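You operate a simulated robot arm through the tools that you are given. There is no shell and no other tool.

You are at the controls of a simulated robot arm. One attempt, no reset.

Task
Module 52 gets no air: swap module 22 for the fan module.
Fine: in the long rack; mains off while modules move and on again after; 22 goes to the slot at the Top end; the strip and the other modules in the two racks stay.

Only the result counts: the job must be done as asked and must still hold three seconds after the hand-in. Knocking over, shifting, dropping, spilling or breaking anything else fails it.

Robot
A 6-joint arm with a two-finger gripper, fixed in place. Base frame: the origin is at the foot of the arm, x ahead of it, y to its left, z up. Units: mm, degrees, N and s.
With the tool pointing down near the work surface it reaches from about 260 to 820 mm from the base axis. Its first joint turns from -166.0 to 166.0 degrees. Payload 2.45 kg.
Tool frame: the origin (TCP) lies between the finger pads and is the grasp point; the fingertips stand 20 mm ahead of it; z points along the fingers, y is the line along which they close. The gripper opens to 140 mm. The gripper's body begins 168 mm behind the TCP.
Orientation is that of the tool frame in the base frame, as [roll, pitch, yaw] about the fixed x, y, z axes, in that order (R = Rz(yaw) Ry(pitch) Rx(roll)). With the fingers straight down and closing along the base's y, the tool's x points along the base's -x, its y along +y and its z along -z.

Tools
- The arm moves only by the tool jog_arm. Its argument "moves" is a list of rows, each a list of 7 numbers: the finger opening in mm, from 0 to 140, then the shift along the base's x, y, z in units of 50 mm (1.0 is 50 mm), then the turn, a rotation vector about the base's x, y, z in units of 5 degrees (1.0 is 5 degrees). In form: [[claw, dx, dy, dz, rx, ry, rz], ...]. A call has 1 to 20 rows; each row shifts and turns the commanded pose from where the row before left it. A call with a number of a shift or a turn outside -1 to 1 is refused whole. Each row takes 0.2 s and may step no farther than 50 mm and 8.6 degrees from the row before; otherwise, or with a gripper value out of range, the whole call is refused. Where a pose cannot be reached the arm comes as near as it can. A force on the tool above 40 N (or 10 N above the force at the start of the call, whichever is more), or a blocked arm, ends the call early, and 0.2 s more pass. The fingers move at their own pace (about 45 mm/s each) and stop on an object; they squeeze with about 29 N. The grip force told is the motor's: it shows also when the fingers shut on nothing. Time passes only in rows, and 0.2 s behind the last, so rows that do not move let the fingers close. It gives the time, the measured TCP pose, the force on the tool (base axes), the opening and the grip force at its end, in the units of the frame above (readings bear some noise), with the torque about the TCP (base axes, N m) and any sound that the robot's microphone picked up, and new pictures: "pictures" is both (left out), scene, wrist or none.
- Cameras (640 x 400 px; columns grow to the right, rows downward): "scene" is fixed at [219.6, -499.3, 1351.5]; the picture's right is [0.91, -0.41, 0.00], its down [-0.18, -0.41, -0.90] and it looks along [0.36, 0.82, -0.45] (base axes); focal length 339 px, centre (320, 200). "wrist" rides on the gripper at [78, 11, -209] in the tool frame; the picture's right is [-0.14, 0.99, 0.00], its down [-0.92, -0.13, -0.37] and it looks along [-0.37, -0.05, 0.93] (tool axes); focal length 280 px, centre (320, 200). There is no depth. A picture from a camera that has moved, and an enlarged one, comes with that camera's place and axes in the base frame and with its lens.
- lift_body(by): slides the trunk up (or, below 0, down) by that many mm; the arm rides with it, the base frame stays. It gives what a move gives, with no picture.
- inspect(camera, box): a new picture of the part [left, top, right, bottom] of that camera's present view, enlarged. No time passes.
- close_job(): hands the job in; it is judged then, once.

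Nothing tells you positions but the pictures and the camera data. Unless the task says otherwise, let go and move clear before handing in.

The tools are called after "Call:" as name(argument=value, ...) on one line, values as JSON. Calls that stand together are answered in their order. jog_arm: Moves the arm, as the interface text tells. Its arguments: {"type":"object","properties":{"moves":{"type":"array","items":{"type":"array","items":{"type":"number"}}},"pictures":{"type":"string","enum":["both","scene","wrist","none"]}},"required":["moves"]} The other tools are called the same way: lift_body (by) slides the trunk up or down; inspect (camera, box) takes an enlarged picture of a part of a camera's view; close_job () hands the job in.

At the start:

```text
time_s: 0.0
tcp_pos: [436.0, 279.3, 1052.8]
orientation: [-180.0, 0.1, 180.0]
wrist_force: [-0.3, 0.4, -0.7]
torque: [0.02, 0.03, 0.0]
grip_width: 140.0
finger_force: 0.0
trunk travel left (down, up): [-100.0, 130.0]
```

scene: 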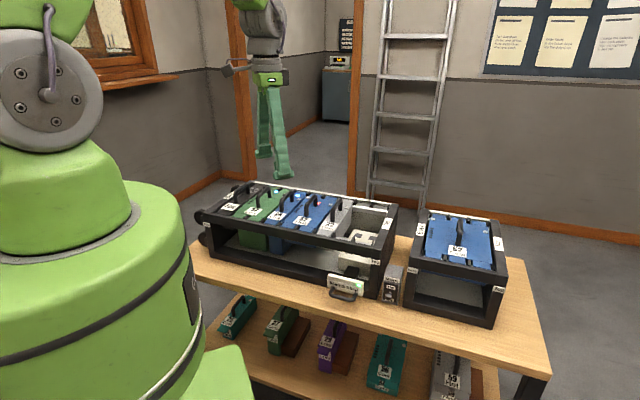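
wrist: 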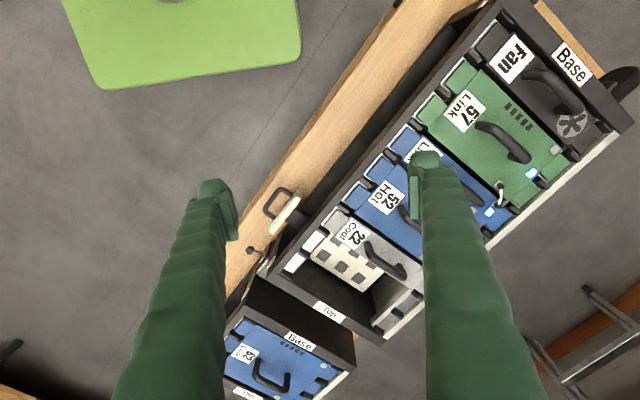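

I see a long rack with modules (Fan, 57 Link, two blue modules, 22 Cool) and an empty area at the Top end, plus a short rack and a mains switch or plug nearby. I will look closer at the details before moving.

Call:
inspect(camera="scene", box=[190, 170, 410, 308])

Call:
inspect(camera="wrist", box=[220, 100, 460, 250])

Call:
inspect(camera="scene", box=[310, 200, 530, 338])

Call:
inspect(camera="wrist", box=[400, 0, 640, 150])

Call:
inspect(camera="wrist", box=[220, 180, 440, 400])

Call:
inspect(camera="scene", box=[310, 250, 420, 319])

```text
2.90 times, centred on (300, 239) of scene
camera zoom: at [219.6, -499.3, 1351.5], right [0.91, -0.41, 0.0], down [-0.18, -0.41, -0.9], along [0.36, 0.82, -0.45], focal length 982 px, centre (378, 87)
```

zoom: 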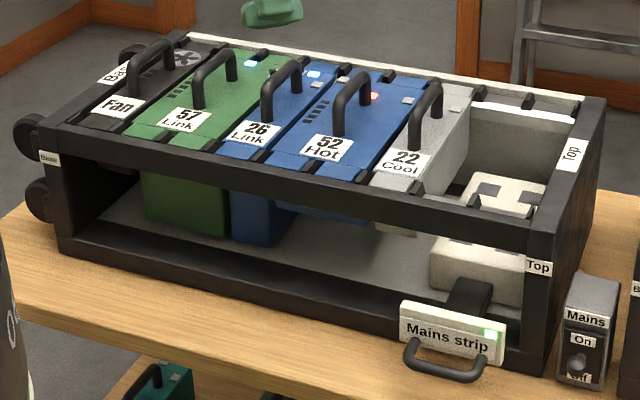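

```text
2.67 times, centred on (340, 175) of wrist
camera zoom: at [357.7, 290.8, 1262.5], right [0.14, 0.99, 0.0], down [0.92, -0.13, 0.37], along [0.37, -0.05, -0.93], focal length 748 px, centre (267, 267)
```

zoom: 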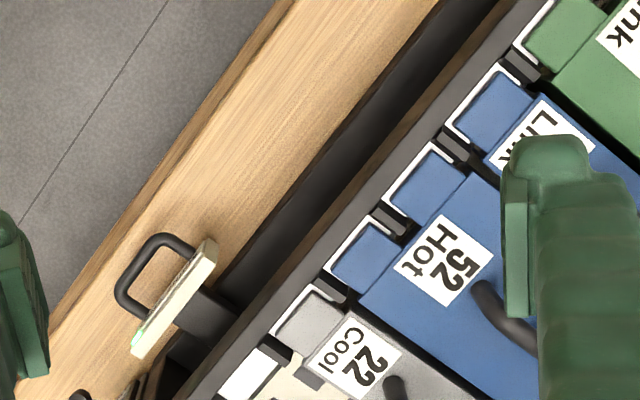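

```text
2.90 times, centred on (420, 269) of scene
camera zoom: at [219.6, -499.3, 1351.5], right [0.91, -0.41, 0.0], down [-0.18, -0.41, -0.9], along [0.36, 0.82, -0.45], focal length 982 px, centre (30, 0)
```

zoom: 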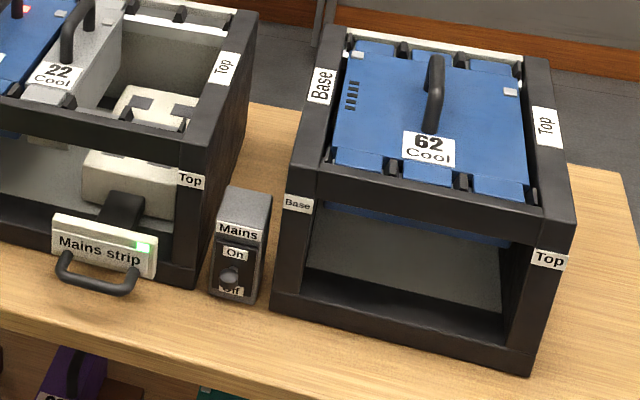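

```text
2.67 times, centred on (520, 75) of wrist
camera zoom: at [357.7, 290.8, 1262.5], right [0.14, 0.99, 0.0], down [0.92, -0.13, 0.37], along [0.37, -0.05, -0.93], focal length 748 px, centre (-213, 533)
```

zoom: 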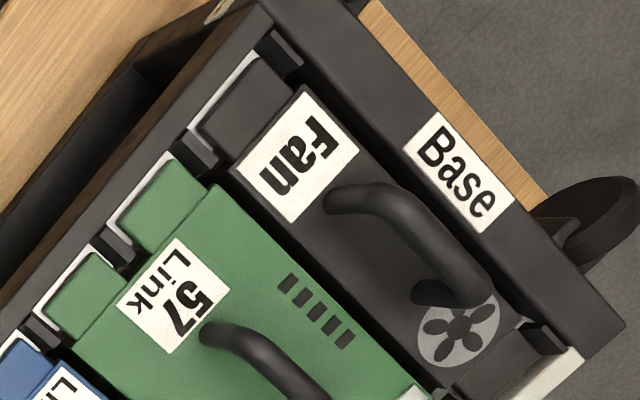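

```text
1.82 times, centred on (330, 290) of wrist
camera zoom: at [357.7, 290.8, 1262.5], right [0.14, 0.99, 0.0], down [0.92, -0.13, 0.37], along [0.37, -0.05, -0.93], focal length 510 px, centre (302, 36)
```

zoom: 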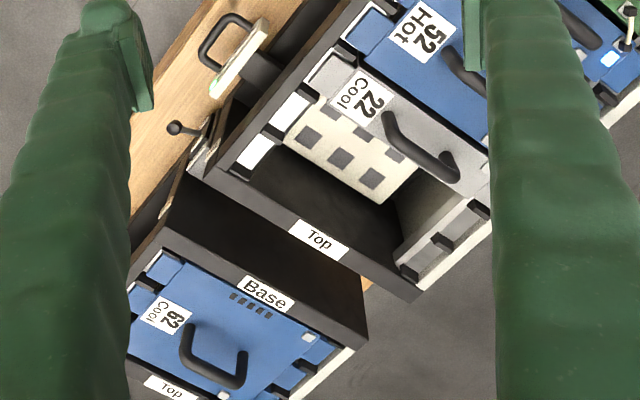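

```text
5.80 times, centred on (365, 284) of scene
camera zoom: at [219.6, -499.3, 1351.5], right [0.91, -0.41, 0.0], down [-0.18, -0.41, -0.9], along [0.36, 0.82, -0.45], focal length 1963 px, centre (59, -290)
```

zoom: 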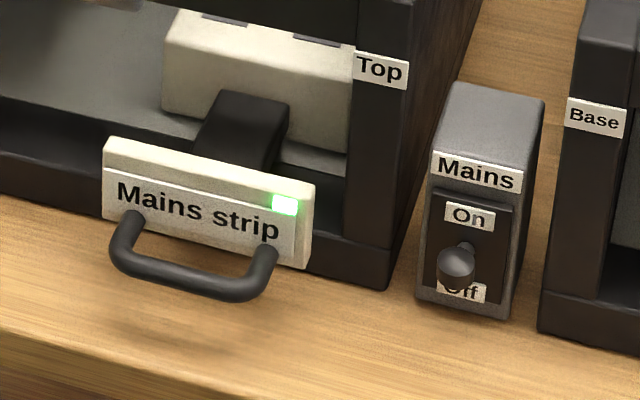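

The long rack runs at about 45° from Base (left, far) to Top (right, near). I read the slots as Fan, 57 (double), 26, 52 (double), 22, then two free slots, with the mains switch standing just past the Top end. I'll turn the tool to line up with the rack and look from above near the Top end.

Call:
jog_arm(moves=[[140, 0.34, -0.06, 0, 0, 0, 1], [140, 0.34, -0.06, 0, 0, 0, 1], [140, 0.34, -0.06, 0, 0, 0, 1], [140, 0.34, -0.06, 0, 0, 0, 1], [140, 0.34, -0.06, 0, 0, 0, 1], [140, 0.34, -0.06, 0, 0, 0, 1], [140, 0.34, -0.06, 0, 0, 0, 1], [140, 0.34, -0.06, 0, 0, 0, 1], [140, 0.34, -0.06, 0, 0, 0, 0.9]], pictures="both")

```text
time_s: 2.0
tcp_pos: [589.2, 251.3, 1051.7]
orientation: [179.9, -0.1, -135.3]
wrist_force: [0.6, 0.6, -1.3]
torque: [-0.01, 0.0, -0.01]
grip_width: 140.2
finger_force: 0.2
trunk travel left (down, up): [-100.0, 130.0]
camera wrist: at [525.2, 205.6, 1261.8], right [-0.6, 0.8, 0.0], down [0.74, 0.56, 0.37], along [0.3, 0.22, -0.93], focal length 280 px, centre (320, 200)
```

scene: 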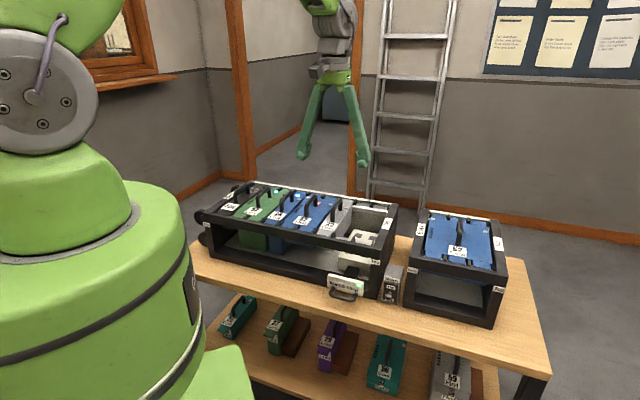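
wrist: 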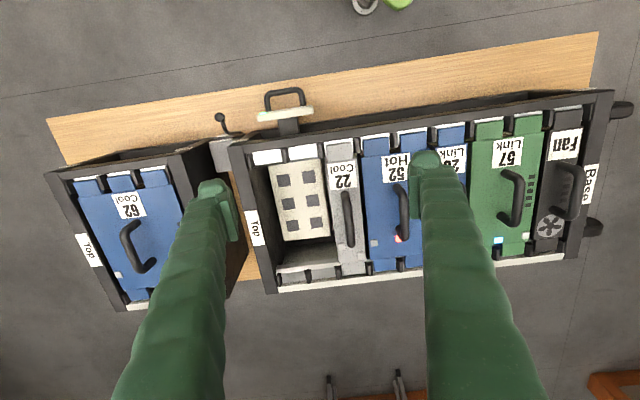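

The view from above confirms the layout, with nine slots: Fan, 57, 57, 26, 52, 52, 22, free, free. I'll zoom in for measurements.

Call:
inspect(camera="wrist", box=[200, 80, 400, 205])

Call:
inspect(camera="wrist", box=[220, 180, 420, 305])

Call:
inspect(camera="wrist", box=[440, 80, 640, 205])

Call:
inspect(camera="wrist", box=[440, 150, 640, 275])

```text
3.20 times, centred on (300, 142) of wrist
camera zoom: at [525.2, 205.6, 1261.8], right [-0.6, 0.8, 0.0], down [0.74, 0.56, 0.37], along [0.3, 0.22, -0.93], focal length 897 px, centre (384, 384)
```

zoom: 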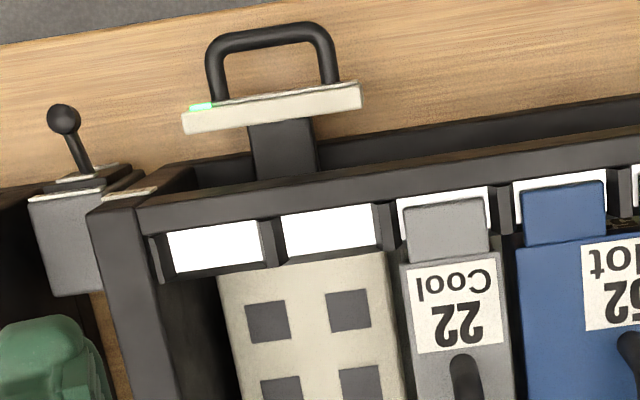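

```text
3.20 times, centred on (320, 242) of wrist
camera zoom: at [525.2, 205.6, 1261.8], right [-0.6, 0.8, 0.0], down [0.74, 0.56, 0.37], along [0.3, 0.22, -0.93], focal length 897 px, centre (320, 64)
```

zoom: 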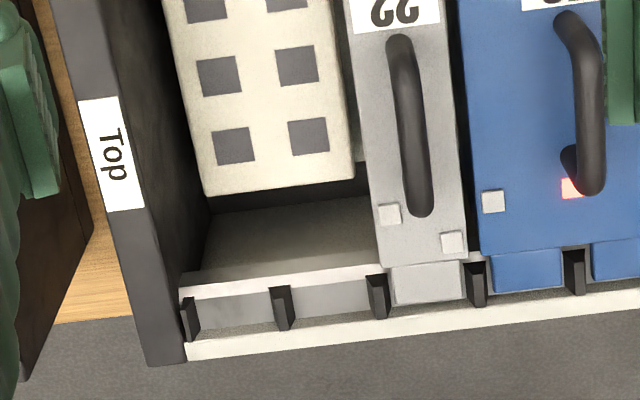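

```text
3.20 times, centred on (540, 142) of wrist
camera zoom: at [525.2, 205.6, 1261.8], right [-0.6, 0.8, 0.0], down [0.74, 0.56, 0.37], along [0.3, 0.22, -0.93], focal length 897 px, centre (-384, 384)
```

zoom: 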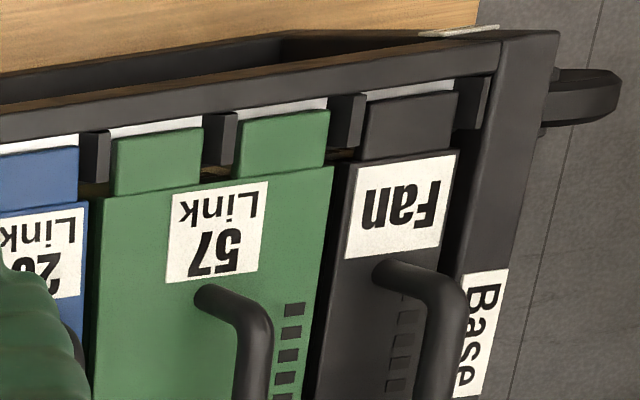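

```text
3.20 times, centred on (540, 212) of wrist
camera zoom: at [525.2, 205.6, 1261.8], right [-0.6, 0.8, 0.0], down [0.74, 0.56, 0.37], along [0.3, 0.22, -0.93], focal length 897 px, centre (-384, 160)
```

zoom: 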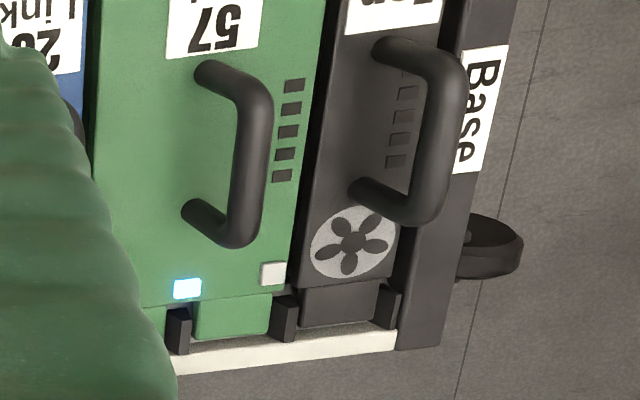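

The switch ball is at about (686, 81, 693), on a face that looks toward the robot side, and the table is near z≈627. I'll move in front of the rack and look at the switch more frontally.

Call:
jog_arm(moves=[[40, -0.08, -0.98, 0, 0, 0, 0], [40, -0.08, -0.98, 0, 0, 0, 0], [40, -0.08, -0.98, 0, 0, 0, 0], [40, -0.08, -0.98, 0, 0, 0, 0], [40, -0.08, -0.98, 0, 0, 0, 0], [40, -0.1, -0.94, 0, 0, 0, 0], [40, 0, 0, -0.95, 0, 0, 0], [40, 0, 0, -0.95, 0, 0, 0], [40, 0, 0, -0.95, 0, 0, 0], [40, 0, 0, -0.95, 0, 0, 0], [40, 0, 0, -0.95, 0, 0, 0]], pictures="both")

```text
time_s: 4.4
tcp_pos: [564.6, -40.9, 814.2]
orientation: [-179.9, 0.0, -135.4]
wrist_force: [0.3, 0.4, 0.6]
torque: [0.01, -0.02, 0.0]
grip_width: 40.0
finger_force: 0.0
trunk travel left (down, up): [-100.0, 130.0]
camera wrist: at [500.5, -87.3, 1024.7], right [-0.6, 0.8, 0.0], down [0.75, 0.55, 0.37], along [0.3, 0.22, -0.93], focal length 280 px, centre (320, 200)
```

scene: 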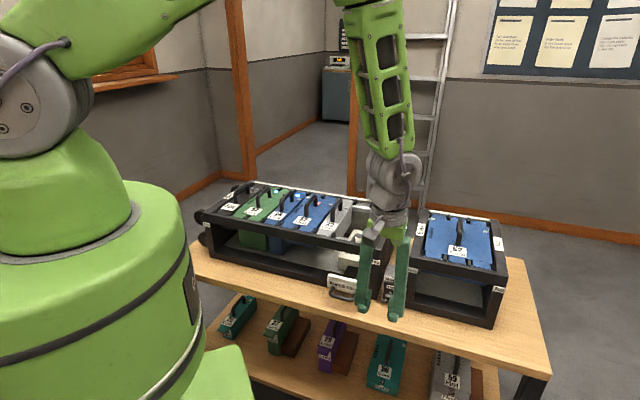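
wrist: 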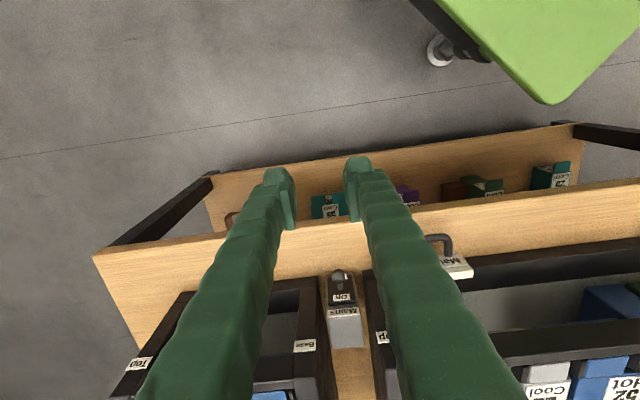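

Call:
inspect(camera="wrist", box=[270, 220, 430, 320])

Call:
inspect(camera="wrist", box=[310, 250, 390, 350])

Call:
inspect(camera="wrist", box=[400, 220, 640, 400])

Call:
inspect(camera="scene", box=[320, 220, 440, 320])

```text
4.00 times, centred on (350, 270) of wrist
camera zoom: at [500.5, -87.3, 1024.7], right [-0.6, 0.8, 0.0], down [0.75, 0.55, 0.37], along [0.3, 0.22, -0.93], focal length 1122 px, centre (200, -80)
```

zoom: 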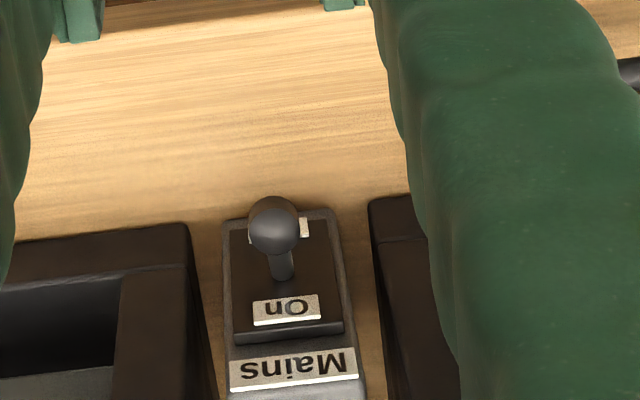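

```text
4.00 times, centred on (350, 300) of wrist
camera zoom: at [500.5, -87.3, 1024.7], right [-0.6, 0.8, 0.0], down [0.75, 0.55, 0.37], along [0.3, 0.22, -0.93], focal length 1122 px, centre (200, -200)
```

zoom: 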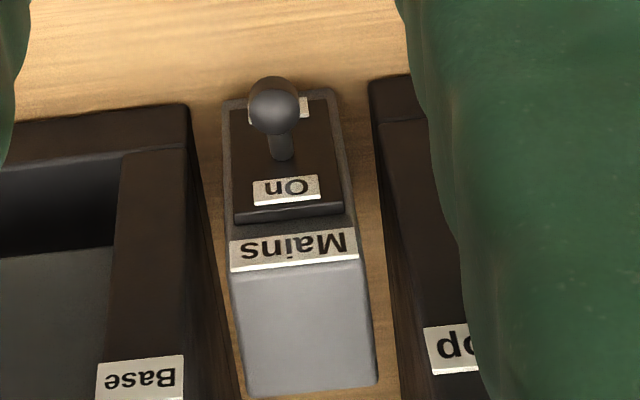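

```text
2.22 times, centred on (520, 310) of wrist
camera zoom: at [500.5, -87.3, 1024.7], right [-0.6, 0.8, 0.0], down [0.75, 0.55, 0.37], along [0.3, 0.22, -0.93], focal length 623 px, centre (-124, -44)
```

zoom: 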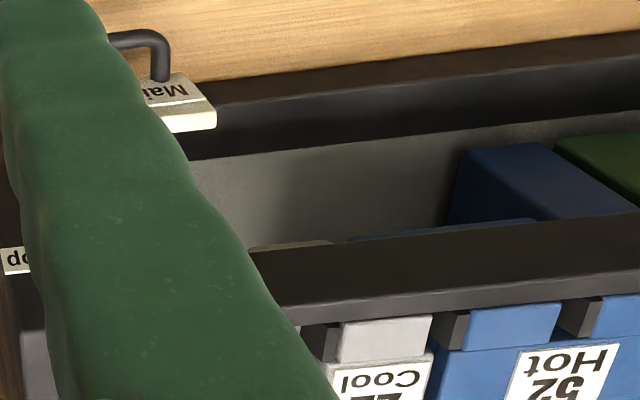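

```text
4.00 times, centred on (380, 270) of scene
camera zoom: at [219.6, -499.3, 1351.5], right [0.91, -0.41, 0.0], down [-0.18, -0.41, -0.9], along [0.36, 0.82, -0.45], focal length 1355 px, centre (80, -80)
```

zoom: 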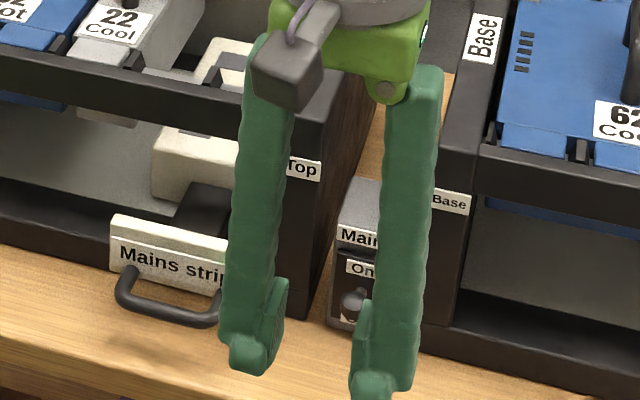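

The lever is tilted up (On), with its ball at about (686, 82, 693) and its pivot near z≈670. I'll close the fingers and place them directly above the ball.

Call:
jog_arm(moves=[[0, 0.605, 0.617, 0, 0, 0, 0], [0, 0.605, 0.617, 0, 0, 0, 0], [0, 0.605, 0.617, 0, 0, 0, 0], [0, 0.605, 0.617, 0, 0, 0, 0], [0, 0, 0, -0.7, 0, 0, 0], [0, 0, 0, -0.7, 0, 0, 0]], pictures="both")

```text
time_s: 5.8
tcp_pos: [685.9, 82.8, 743.5]
orientation: [-179.9, -0.1, -135.5]
wrist_force: [0.5, -0.7, -0.9]
torque: [0.01, 0.02, 0.0]
grip_width: 0.0
finger_force: 29.0
trunk travel left (down, up): [-100.0, 130.0]
camera wrist: at [621.8, 37.5, 953.3], right [-0.6, 0.8, 0.0], down [0.75, 0.55, 0.37], along [0.3, 0.22, -0.93], focal length 280 px, centre (320, 200)
```

scene: 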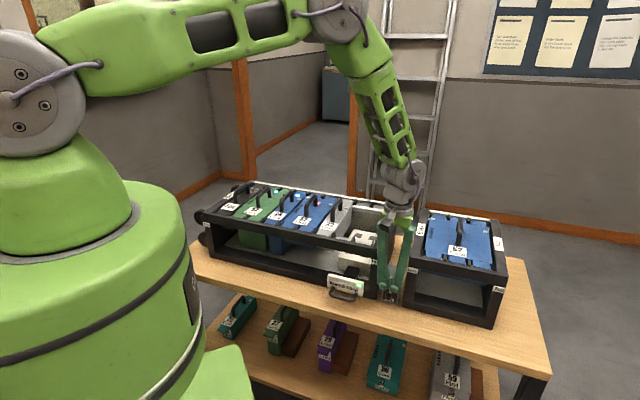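
wrist: 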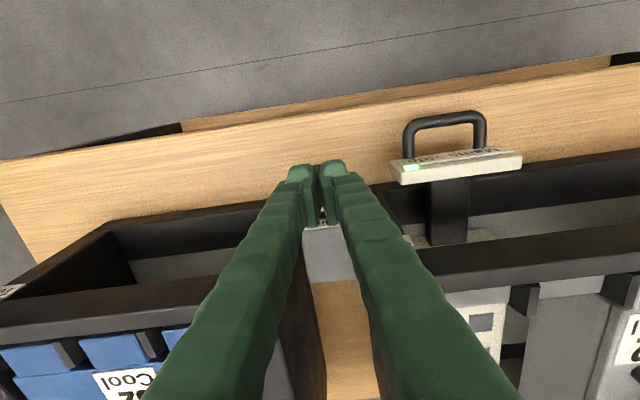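

Call:
inspect(camera="scene", box=[320, 200, 450, 310])

Call:
inspect(camera="wrist", box=[260, 140, 420, 260])

```text
3.64 times, centred on (385, 255) of scene
camera zoom: at [219.6, -499.3, 1351.5], right [0.91, -0.41, 0.0], down [-0.18, -0.41, -0.9], along [0.36, 0.82, -0.45], focal length 1232 px, centre (84, 0)
```

zoom: 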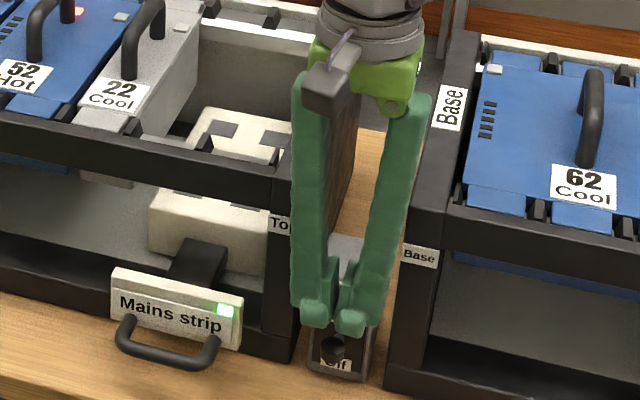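

```text
3.33 times, centred on (340, 200) of wrist
camera zoom: at [621.8, 37.5, 953.3], right [-0.6, 0.8, 0.0], down [0.75, 0.55, 0.37], along [0.3, 0.22, -0.93], focal length 935 px, centre (253, 200)
```

zoom: 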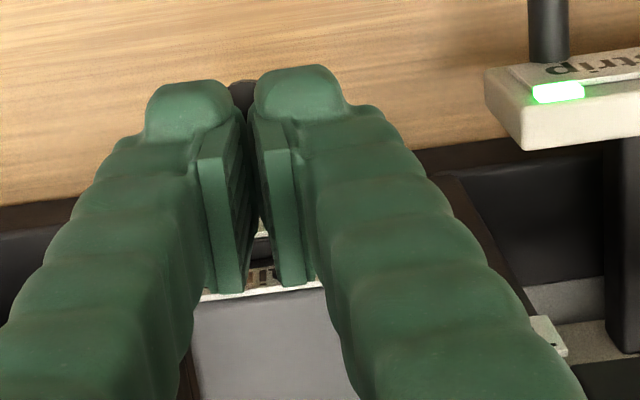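

The closed fingertips are directly above the lever ball. I'll press down in small steps.

Call:
jog_arm(moves=[[0, 0, 0, -0.2, 0, 0, 0], [0, 0, 0, -0.2, 0, 0, 0], [0, 0, 0, -0.2, 0, 0, 0], [0, 0, 0, -0.2, 0, 0, 0]], pictures="scene")

```text
time_s: 6.8
tcp_pos: [686.0, 83.6, 704.2]
orientation: [180.0, 0.1, -135.4]
wrist_force: [0.3, -0.3, 0.3]
torque: [-0.01, -0.01, 0.0]
grip_width: 0.0
finger_force: 28.9
trunk travel left (down, up): [-100.0, 130.0]
```

scene: 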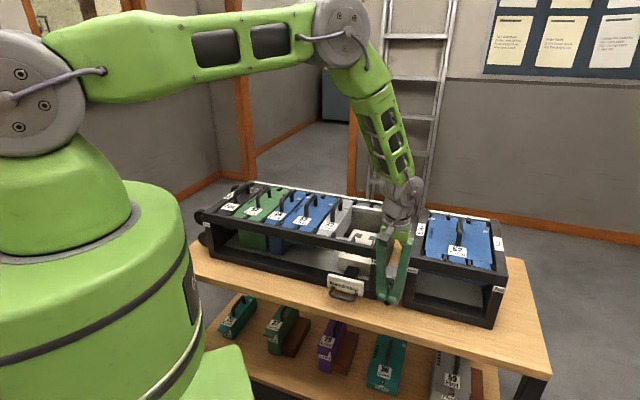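

Call:
inspect(camera="scene", box=[320, 230, 430, 310])

Call:
inspect(camera="wrist", box=[260, 140, 420, 260])

```text
5.00 times, centred on (375, 270) of scene
camera zoom: at [219.6, -499.3, 1351.5], right [0.91, -0.41, 0.0], down [-0.18, -0.41, -0.9], along [0.36, 0.82, -0.45], focal length 1693 px, centre (45, -150)
```

zoom: 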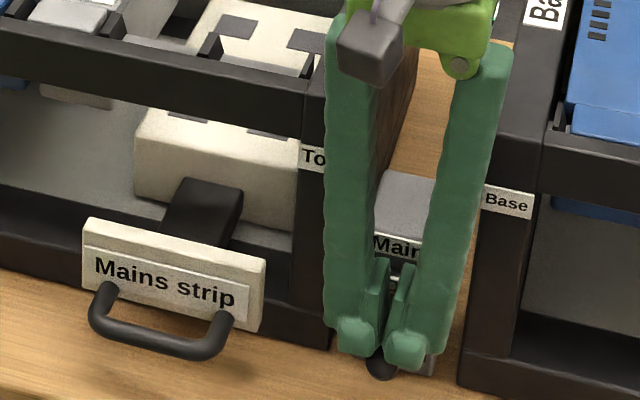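

```text
3.33 times, centred on (340, 200) of wrist
camera zoom: at [622.0, 38.0, 913.8], right [-0.6, 0.8, 0.0], down [0.75, 0.55, 0.37], along [0.3, 0.22, -0.93], focal length 935 px, centre (253, 200)
```

zoom: 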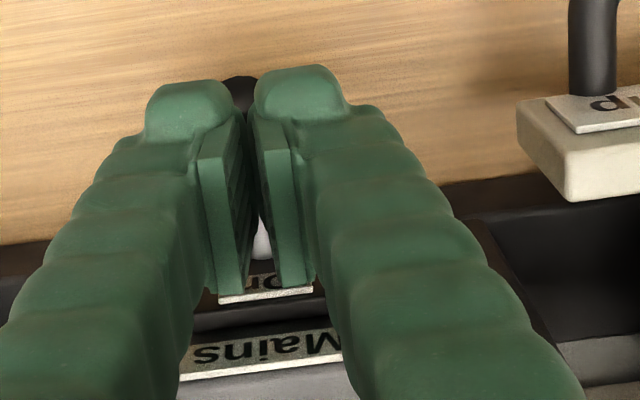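

The strip's green LED has gone out, so the lever moved. I'll press slightly further so it rests fully in Off, then back away to check.

Call:
jog_arm(moves=[[0, 0, 0, -0.15, 0, 0, 0], [0, 0, 0, -0.15, 0, 0, 0], [0, 0, 0, -0.1, 0, 0, 0]], pictures="none")

Call:
inspect(camera="scene", box=[320, 230, 430, 310])

```text
time_s: 7.6
tcp_pos: [686.9, 82.3, 688.1]
orientation: [-179.9, 0.3, -135.5]
wrist_force: [-1.8, -7.9, 23.3]
torque: [0.07, -0.25, -0.08]
grip_width: 6.0
finger_force: 29.6
trunk travel left (down, up): [-100.0, 130.0]
```

```text
5.00 times, centred on (375, 270) of scene
camera zoom: at [219.6, -499.3, 1351.5], right [0.91, -0.41, 0.0], down [-0.18, -0.41, -0.9], along [0.36, 0.82, -0.45], focal length 1693 px, centre (45, -150)
```

zoom: 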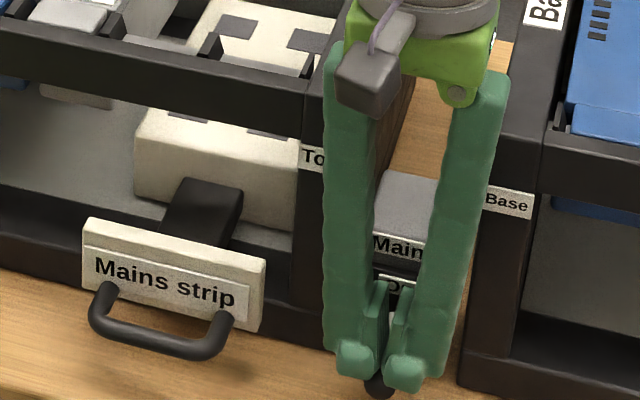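

The lever is at its end stop (23 N resistance) and the LED is out. I'll back straight up and look at the switch.

Call:
jog_arm(moves=[[0, 0, 0, 0.4, 0, 0, 0], [0, 0, 0, 0.8, 0, 0, 0], [40, 0, 0, 0.9, 0, 0, 0], [40, -0.7, -0.7, 0.0, 0, 0, 0], [40, -0.7, -0.7, 0, 0, 0, 0], [40, -0.7, -0.7, 0, 0, 0, 0]], pictures="both")

Call:
inspect(camera="scene", box=[320, 230, 430, 310])

Call:
inspect(camera="wrist", box=[260, 200, 420, 320])

```text
time_s: 9.0
tcp_pos: [582.0, -20.7, 792.7]
orientation: [-180.0, 0.0, -135.4]
wrist_force: [0.0, 0.3, -0.8]
torque: [-0.01, -0.02, -0.01]
grip_width: 40.2
finger_force: 0.1
trunk travel left (down, up): [-100.0, 130.0]
camera wrist: at [517.7, -66.4, 1001.0], right [-0.6, 0.8, 0.0], down [0.75, 0.56, 0.37], along [0.3, 0.22, -0.93], focal length 280 px, centre (320, 200)
```

scene: 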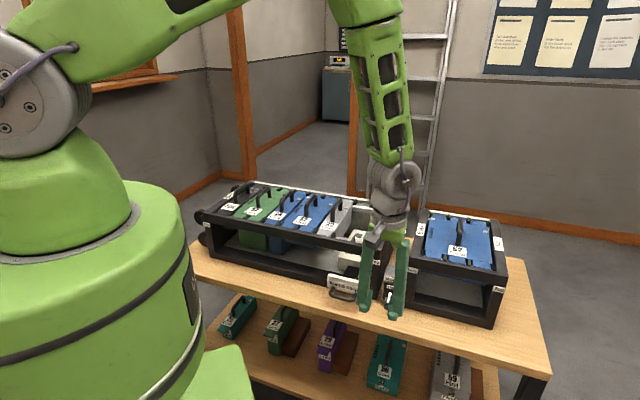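
wrist: 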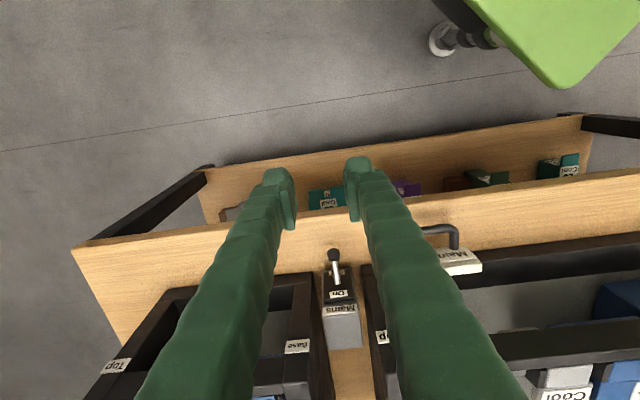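

```text
5.00 times, centred on (375, 270) of scene
camera zoom: at [219.6, -499.3, 1351.5], right [0.91, -0.41, 0.0], down [-0.18, -0.41, -0.9], along [0.36, 0.82, -0.45], focal length 1693 px, centre (45, -150)
```

zoom: 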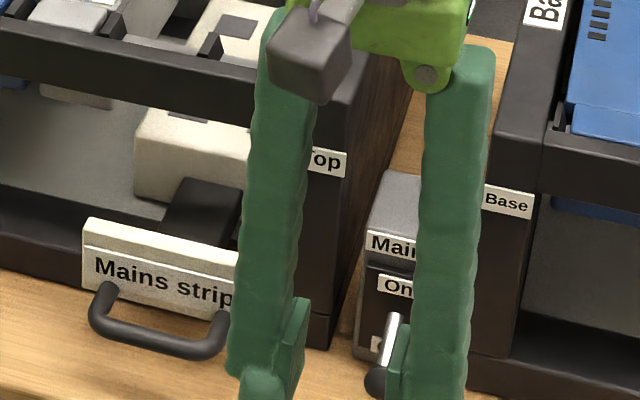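

```text
3.33 times, centred on (340, 260) of wrist
camera zoom: at [517.7, -66.4, 1001.0], right [-0.6, 0.8, 0.0], down [0.75, 0.56, 0.37], along [0.3, 0.22, -0.93], focal length 935 px, centre (253, 0)
```

zoom: 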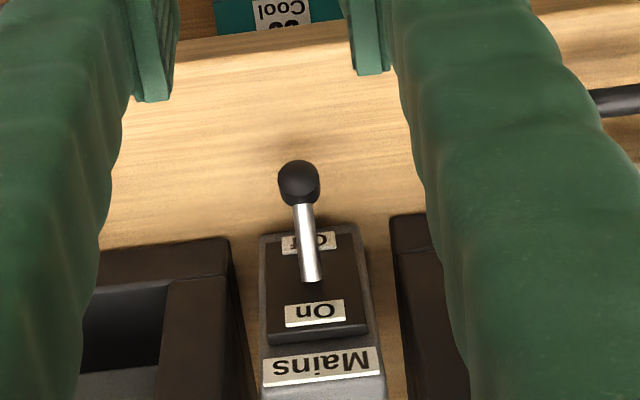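

Mains is off: the lever is down and the LED is out. Next I'll rise and move above module 22 for a close look.

Call:
jog_arm(moves=[[50, 0, 0, 0.9, 0, 0, 0], [50, 0, 0, 0.9, 0, 0, 0], [50, 0, 0, 0.9, 0, 0, 0], [50, 0, 0, 0.9, 0, 0, 0], [50, 0.2, 0.96, 0, 0, 0, 0], [50, 0.2, 0.96, 0, 0, 0, 0], [50, 0.2, 0.96, 0, 0, 0, 0], [50, 0.2, 0.96, 0, 0, 0, 0], [50, 0.2, 0.96, 0, 0, 0, 0], [50, 0.2, 0.96, 0, 0, 0, 0], [50, 0.2, 0.96, 0, 0, 0, 0], [50, 0.2, 0.96, 0, 0, 0, 0.1]], pictures="both")

Call:
inspect(camera="wrist", box=[180, 80, 460, 255])

Call:
inspect(camera="wrist", box=[180, 225, 460, 400])

```text
time_s: 11.6
tcp_pos: [660.4, 364.5, 969.5]
orientation: [180.0, 0.0, -134.9]
wrist_force: [0.2, 0.5, -0.1]
torque: [-0.06, 0.02, -0.02]
grip_width: 49.9
finger_force: 0.1
trunk travel left (down, up): [-100.0, 130.0]
camera wrist: at [596.5, 318.2, 1178.1], right [-0.6, 0.8, 0.0], down [0.74, 0.56, 0.37], along [0.29, 0.22, -0.93], focal length 280 px, centre (320, 200)
```

scene: 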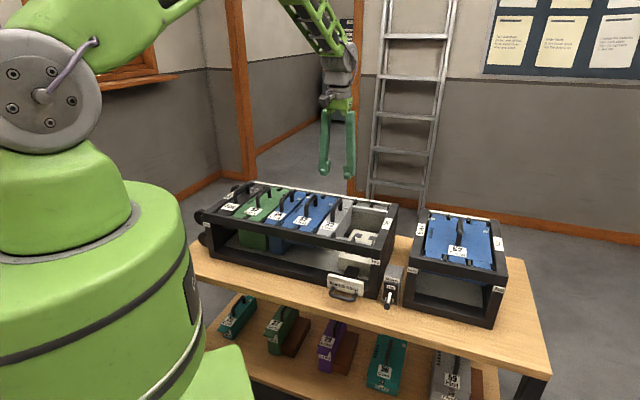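
wrist: 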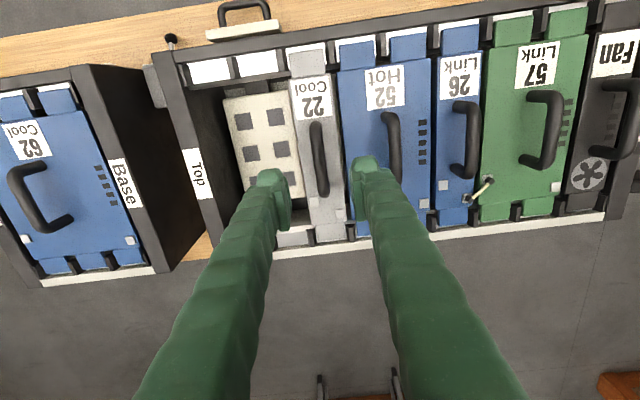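

```text
2.29 times, centred on (320, 168) of wrist
camera zoom: at [596.5, 318.2, 1178.1], right [-0.6, 0.8, 0.0], down [0.74, 0.56, 0.37], along [0.29, 0.22, -0.93], focal length 641 px, centre (320, 274)
```

zoom: 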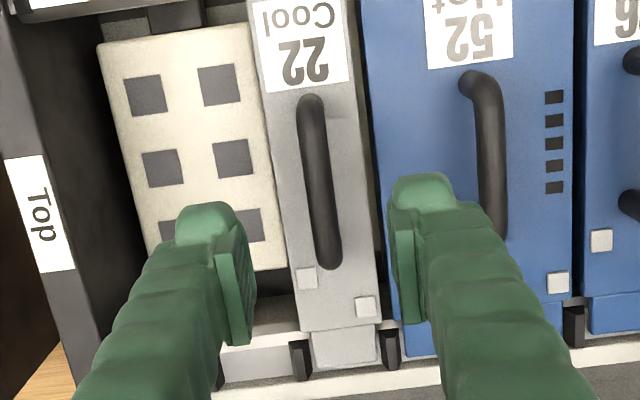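

```text
2.29 times, centred on (320, 312) of wrist
camera zoom: at [596.5, 318.2, 1178.1], right [-0.6, 0.8, 0.0], down [0.74, 0.56, 0.37], along [0.29, 0.22, -0.93], focal length 641 px, centre (320, -57)
```

zoom: 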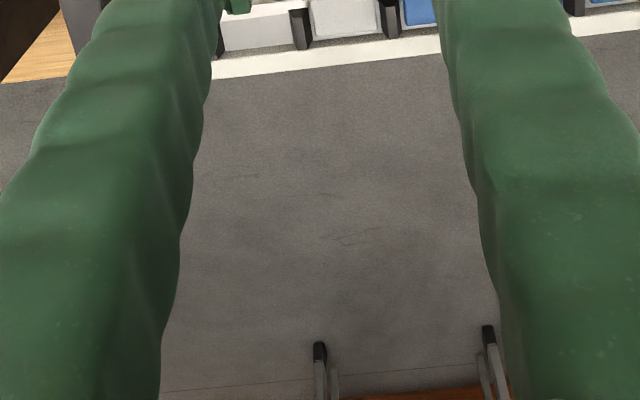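

I'm nearly above module 22's handle, which I estimate at (662, 368, ~842). I also see a short patch cable joining 57 and 26, which I must avoid. I'll descend part way and check the alignment.

Call:
jog_arm(moves=[[50, 0.03, 0.07, -0.6, 0, 0, 0], [50, 0, 0, -0.6, 0, 0, 0], [50, 0, 0, -0.5, 0, 0, 0]], pictures="both")

Call:
inspect(camera="wrist", box=[200, 60, 440, 210])

Call:
inspect(camera="scene", box=[280, 130, 400, 230])

```text
time_s: 12.4
tcp_pos: [661.1, 367.1, 884.8]
orientation: [-179.9, 0.2, -135.0]
wrist_force: [0.1, 0.4, 1.4]
torque: [0.01, 0.0, 0.04]
grip_width: 50.2
finger_force: 0.1
trunk travel left (down, up): [-100.0, 130.0]
camera wrist: at [598.5, 320.6, 1094.6], right [-0.6, 0.8, 0.0], down [0.74, 0.56, 0.37], along [0.29, 0.22, -0.93], focal length 280 px, centre (320, 200)
```

scene: 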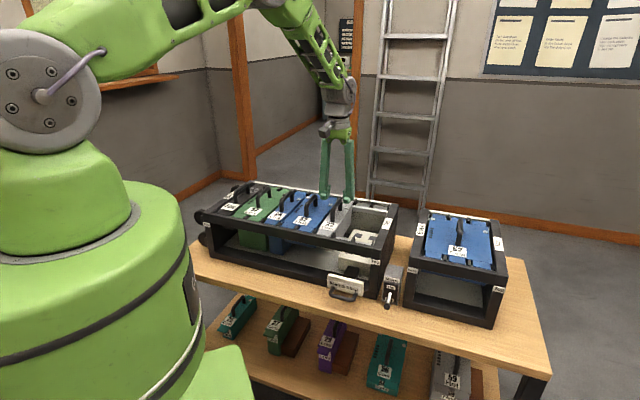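
wrist: 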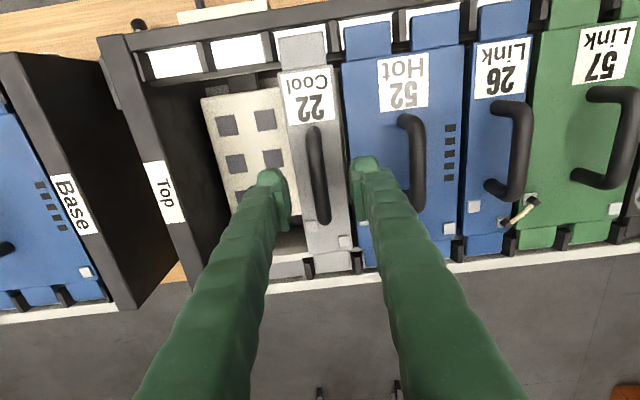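

```text
2.67 times, centred on (320, 135) of wrist
camera zoom: at [598.5, 320.6, 1094.6], right [-0.6, 0.8, 0.0], down [0.74, 0.56, 0.37], along [0.29, 0.22, -0.93], focal length 748 px, centre (320, 373)
```

zoom: 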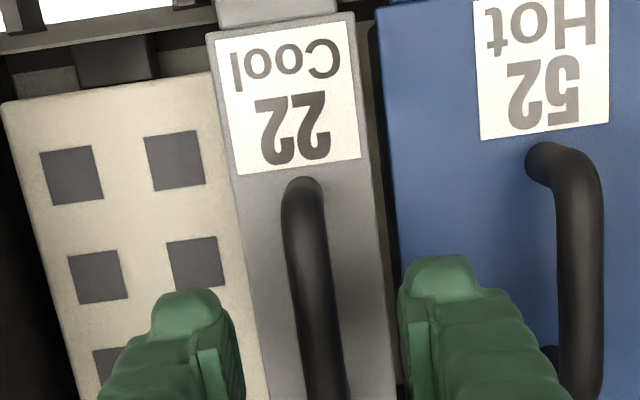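

```text
4.00 times, centred on (340, 180) of scene
camera zoom: at [219.6, -499.3, 1351.5], right [0.91, -0.41, 0.0], down [-0.18, -0.41, -0.9], along [0.36, 0.82, -0.45], focal length 1355 px, centre (240, 280)
```

zoom: 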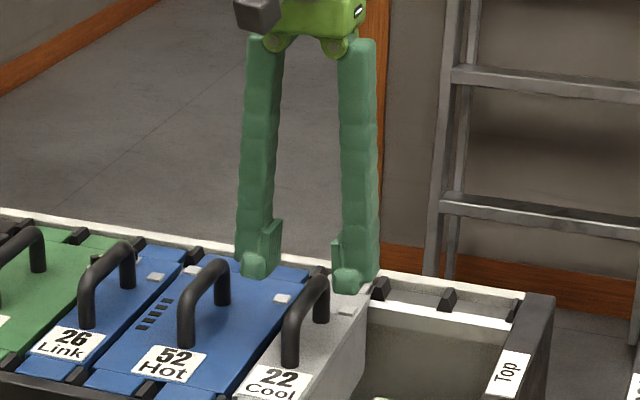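

The fingers straddle the handle of module 22 with about 2 mm offset. I'll lower to handle height and close.

Call:
jog_arm(moves=[[50, 0.03, -0.03, -0.4, 0, 0, 0], [50, 0, 0, -0.4, 0, 0, 0], [50, 0, 0, -0.1, 0, 0, 0]], pictures="both")

Call:
inspect(camera="wrist", box=[200, 90, 440, 240])

Call:
inspect(camera="scene", box=[290, 160, 390, 240])

```text
time_s: 13.2
tcp_pos: [663.1, 363.3, 840.2]
orientation: [-180.0, 0.0, -135.0]
wrist_force: [-0.1, -0.1, -0.3]
torque: [0.01, -0.02, 0.0]
grip_width: 50.1
finger_force: 0.0
trunk travel left (down, up): [-100.0, 130.0]
camera wrist: at [599.6, 318.0, 1050.1], right [-0.6, 0.8, 0.0], down [0.74, 0.56, 0.37], along [0.29, 0.22, -0.93], focal length 280 px, centre (320, 200)
```

scene: 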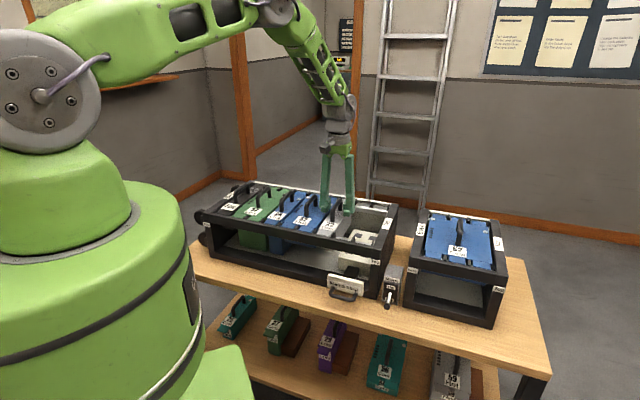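
wrist: 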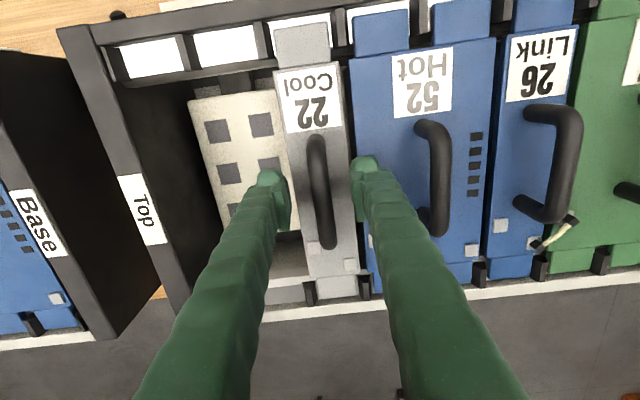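

```text
2.67 times, centred on (320, 165) of wrist
camera zoom: at [599.6, 318.0, 1050.1], right [-0.6, 0.8, 0.0], down [0.74, 0.56, 0.37], along [0.29, 0.22, -0.93], focal length 748 px, centre (320, 293)
```

zoom: 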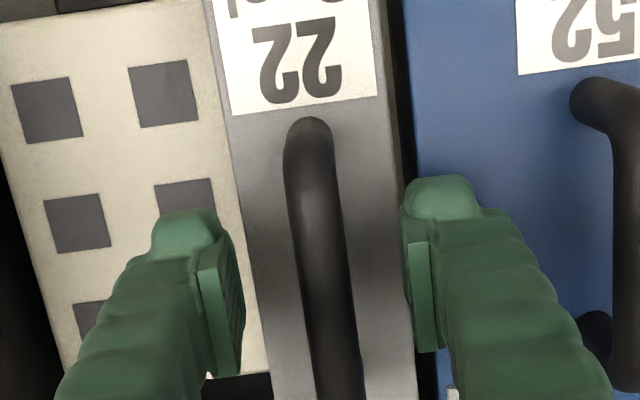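

```text
5.00 times, centred on (340, 200) of scene
camera zoom: at [219.6, -499.3, 1351.5], right [0.91, -0.41, 0.0], down [-0.18, -0.41, -0.9], along [0.36, 0.82, -0.45], focal length 1693 px, centre (220, 200)
```

zoom: 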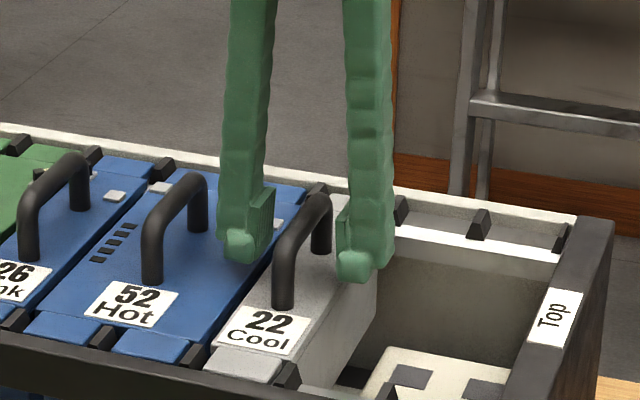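

The handle is centred between the fingers. Closing on it now.

Call:
jog_arm(moves=[[0, 0, 0, 0, 0, 0, 0], [0, 0, 0, 0, 0, 0, 0], [0, 0, 0, 0, 0, 0, 0], [0, 0, 0, 0, 0, 0, 0], [0, 0, 0, 0, 0, 0, 0]], pictures="wrist")

Call:
inspect(camera="scene", box=[290, 160, 390, 240])

```text
time_s: 14.4
tcp_pos: [663.3, 364.3, 840.4]
orientation: [-180.0, 0.0, -134.9]
wrist_force: [-1.7, 2.3, 0.1]
torque: [-0.01, -0.02, 0.04]
grip_width: 9.5
finger_force: 28.6
trunk travel left (down, up): [-100.0, 130.0]
camera wrist: at [599.6, 318.3, 1050.2], right [-0.6, 0.8, 0.0], down [0.74, 0.56, 0.37], along [0.29, 0.22, -0.93], focal length 280 px, centre (320, 200)
```

wrist: 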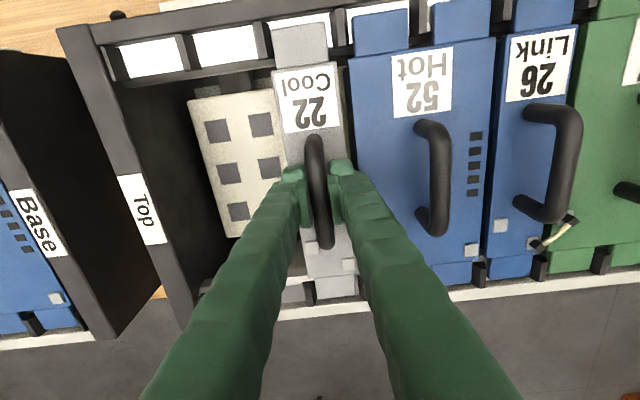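

```text
5.00 times, centred on (340, 200) of scene
camera zoom: at [219.6, -499.3, 1351.5], right [0.91, -0.41, 0.0], down [-0.18, -0.41, -0.9], along [0.36, 0.82, -0.45], focal length 1693 px, centre (220, 200)
```

zoom: 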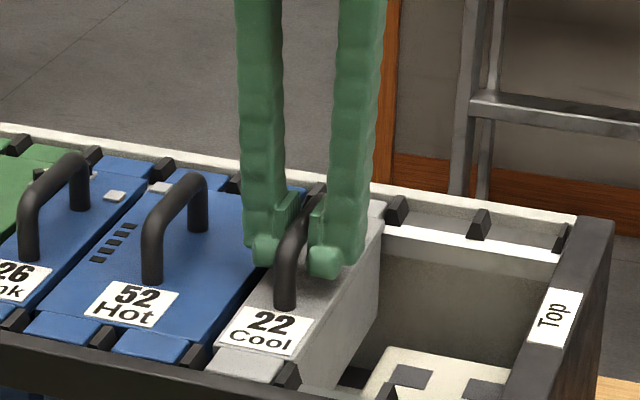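

The grip is closed on the handle (9.5 mm, 29 N). I'll lift gently and watch the force.

Call:
jog_arm(moves=[[0, 0, 0, 0.1, 0, 0, 0], [0, 0, 0, 0.1, 0, 0, 0], [0, 0, 0, 0.1, 0, 0, 0], [0, 0, 0, 0.1, 0, 0, 0]], pictures="both")

Call:
inspect(camera="scene", box=[290, 160, 410, 260])

```text
time_s: 15.4
tcp_pos: [663.6, 364.0, 859.5]
orientation: [180.0, 0.0, -135.0]
wrist_force: [0.1, -0.2, -9.5]
torque: [-0.03, 0.05, -0.01]
grip_width: 9.8
finger_force: 29.3
trunk travel left (down, up): [-100.0, 130.0]
camera wrist: at [600.3, 318.6, 1070.0], right [-0.6, 0.8, 0.0], down [0.74, 0.56, 0.37], along [0.29, 0.22, -0.93], focal length 280 px, centre (320, 200)
```

scene: 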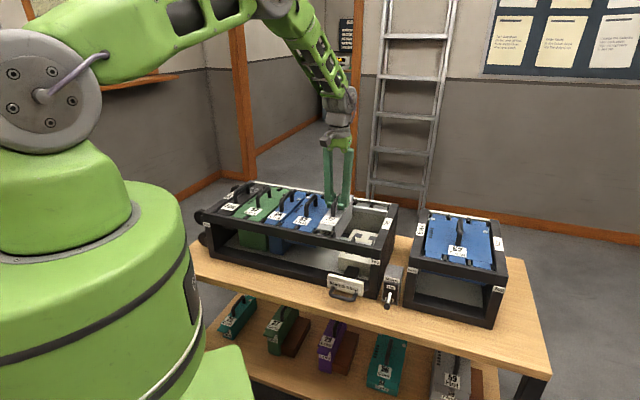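
wrist: 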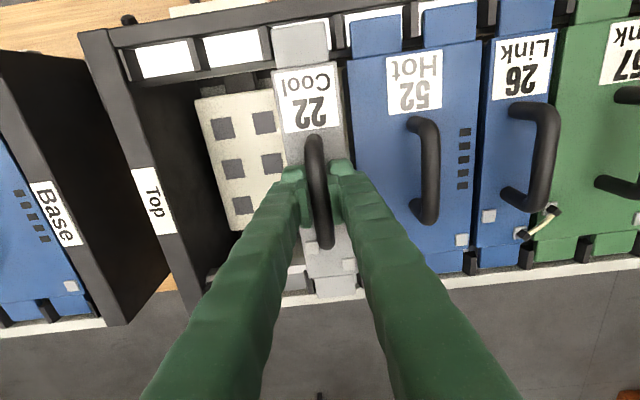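

```text
4.00 times, centred on (350, 210) of scene
camera zoom: at [219.6, -499.3, 1351.5], right [0.91, -0.41, 0.0], down [-0.18, -0.41, -0.9], along [0.36, 0.82, -0.45], focal length 1355 px, centre (200, 160)
```

zoom: 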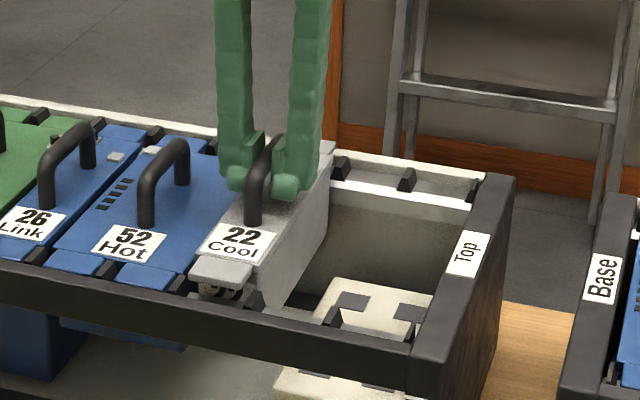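

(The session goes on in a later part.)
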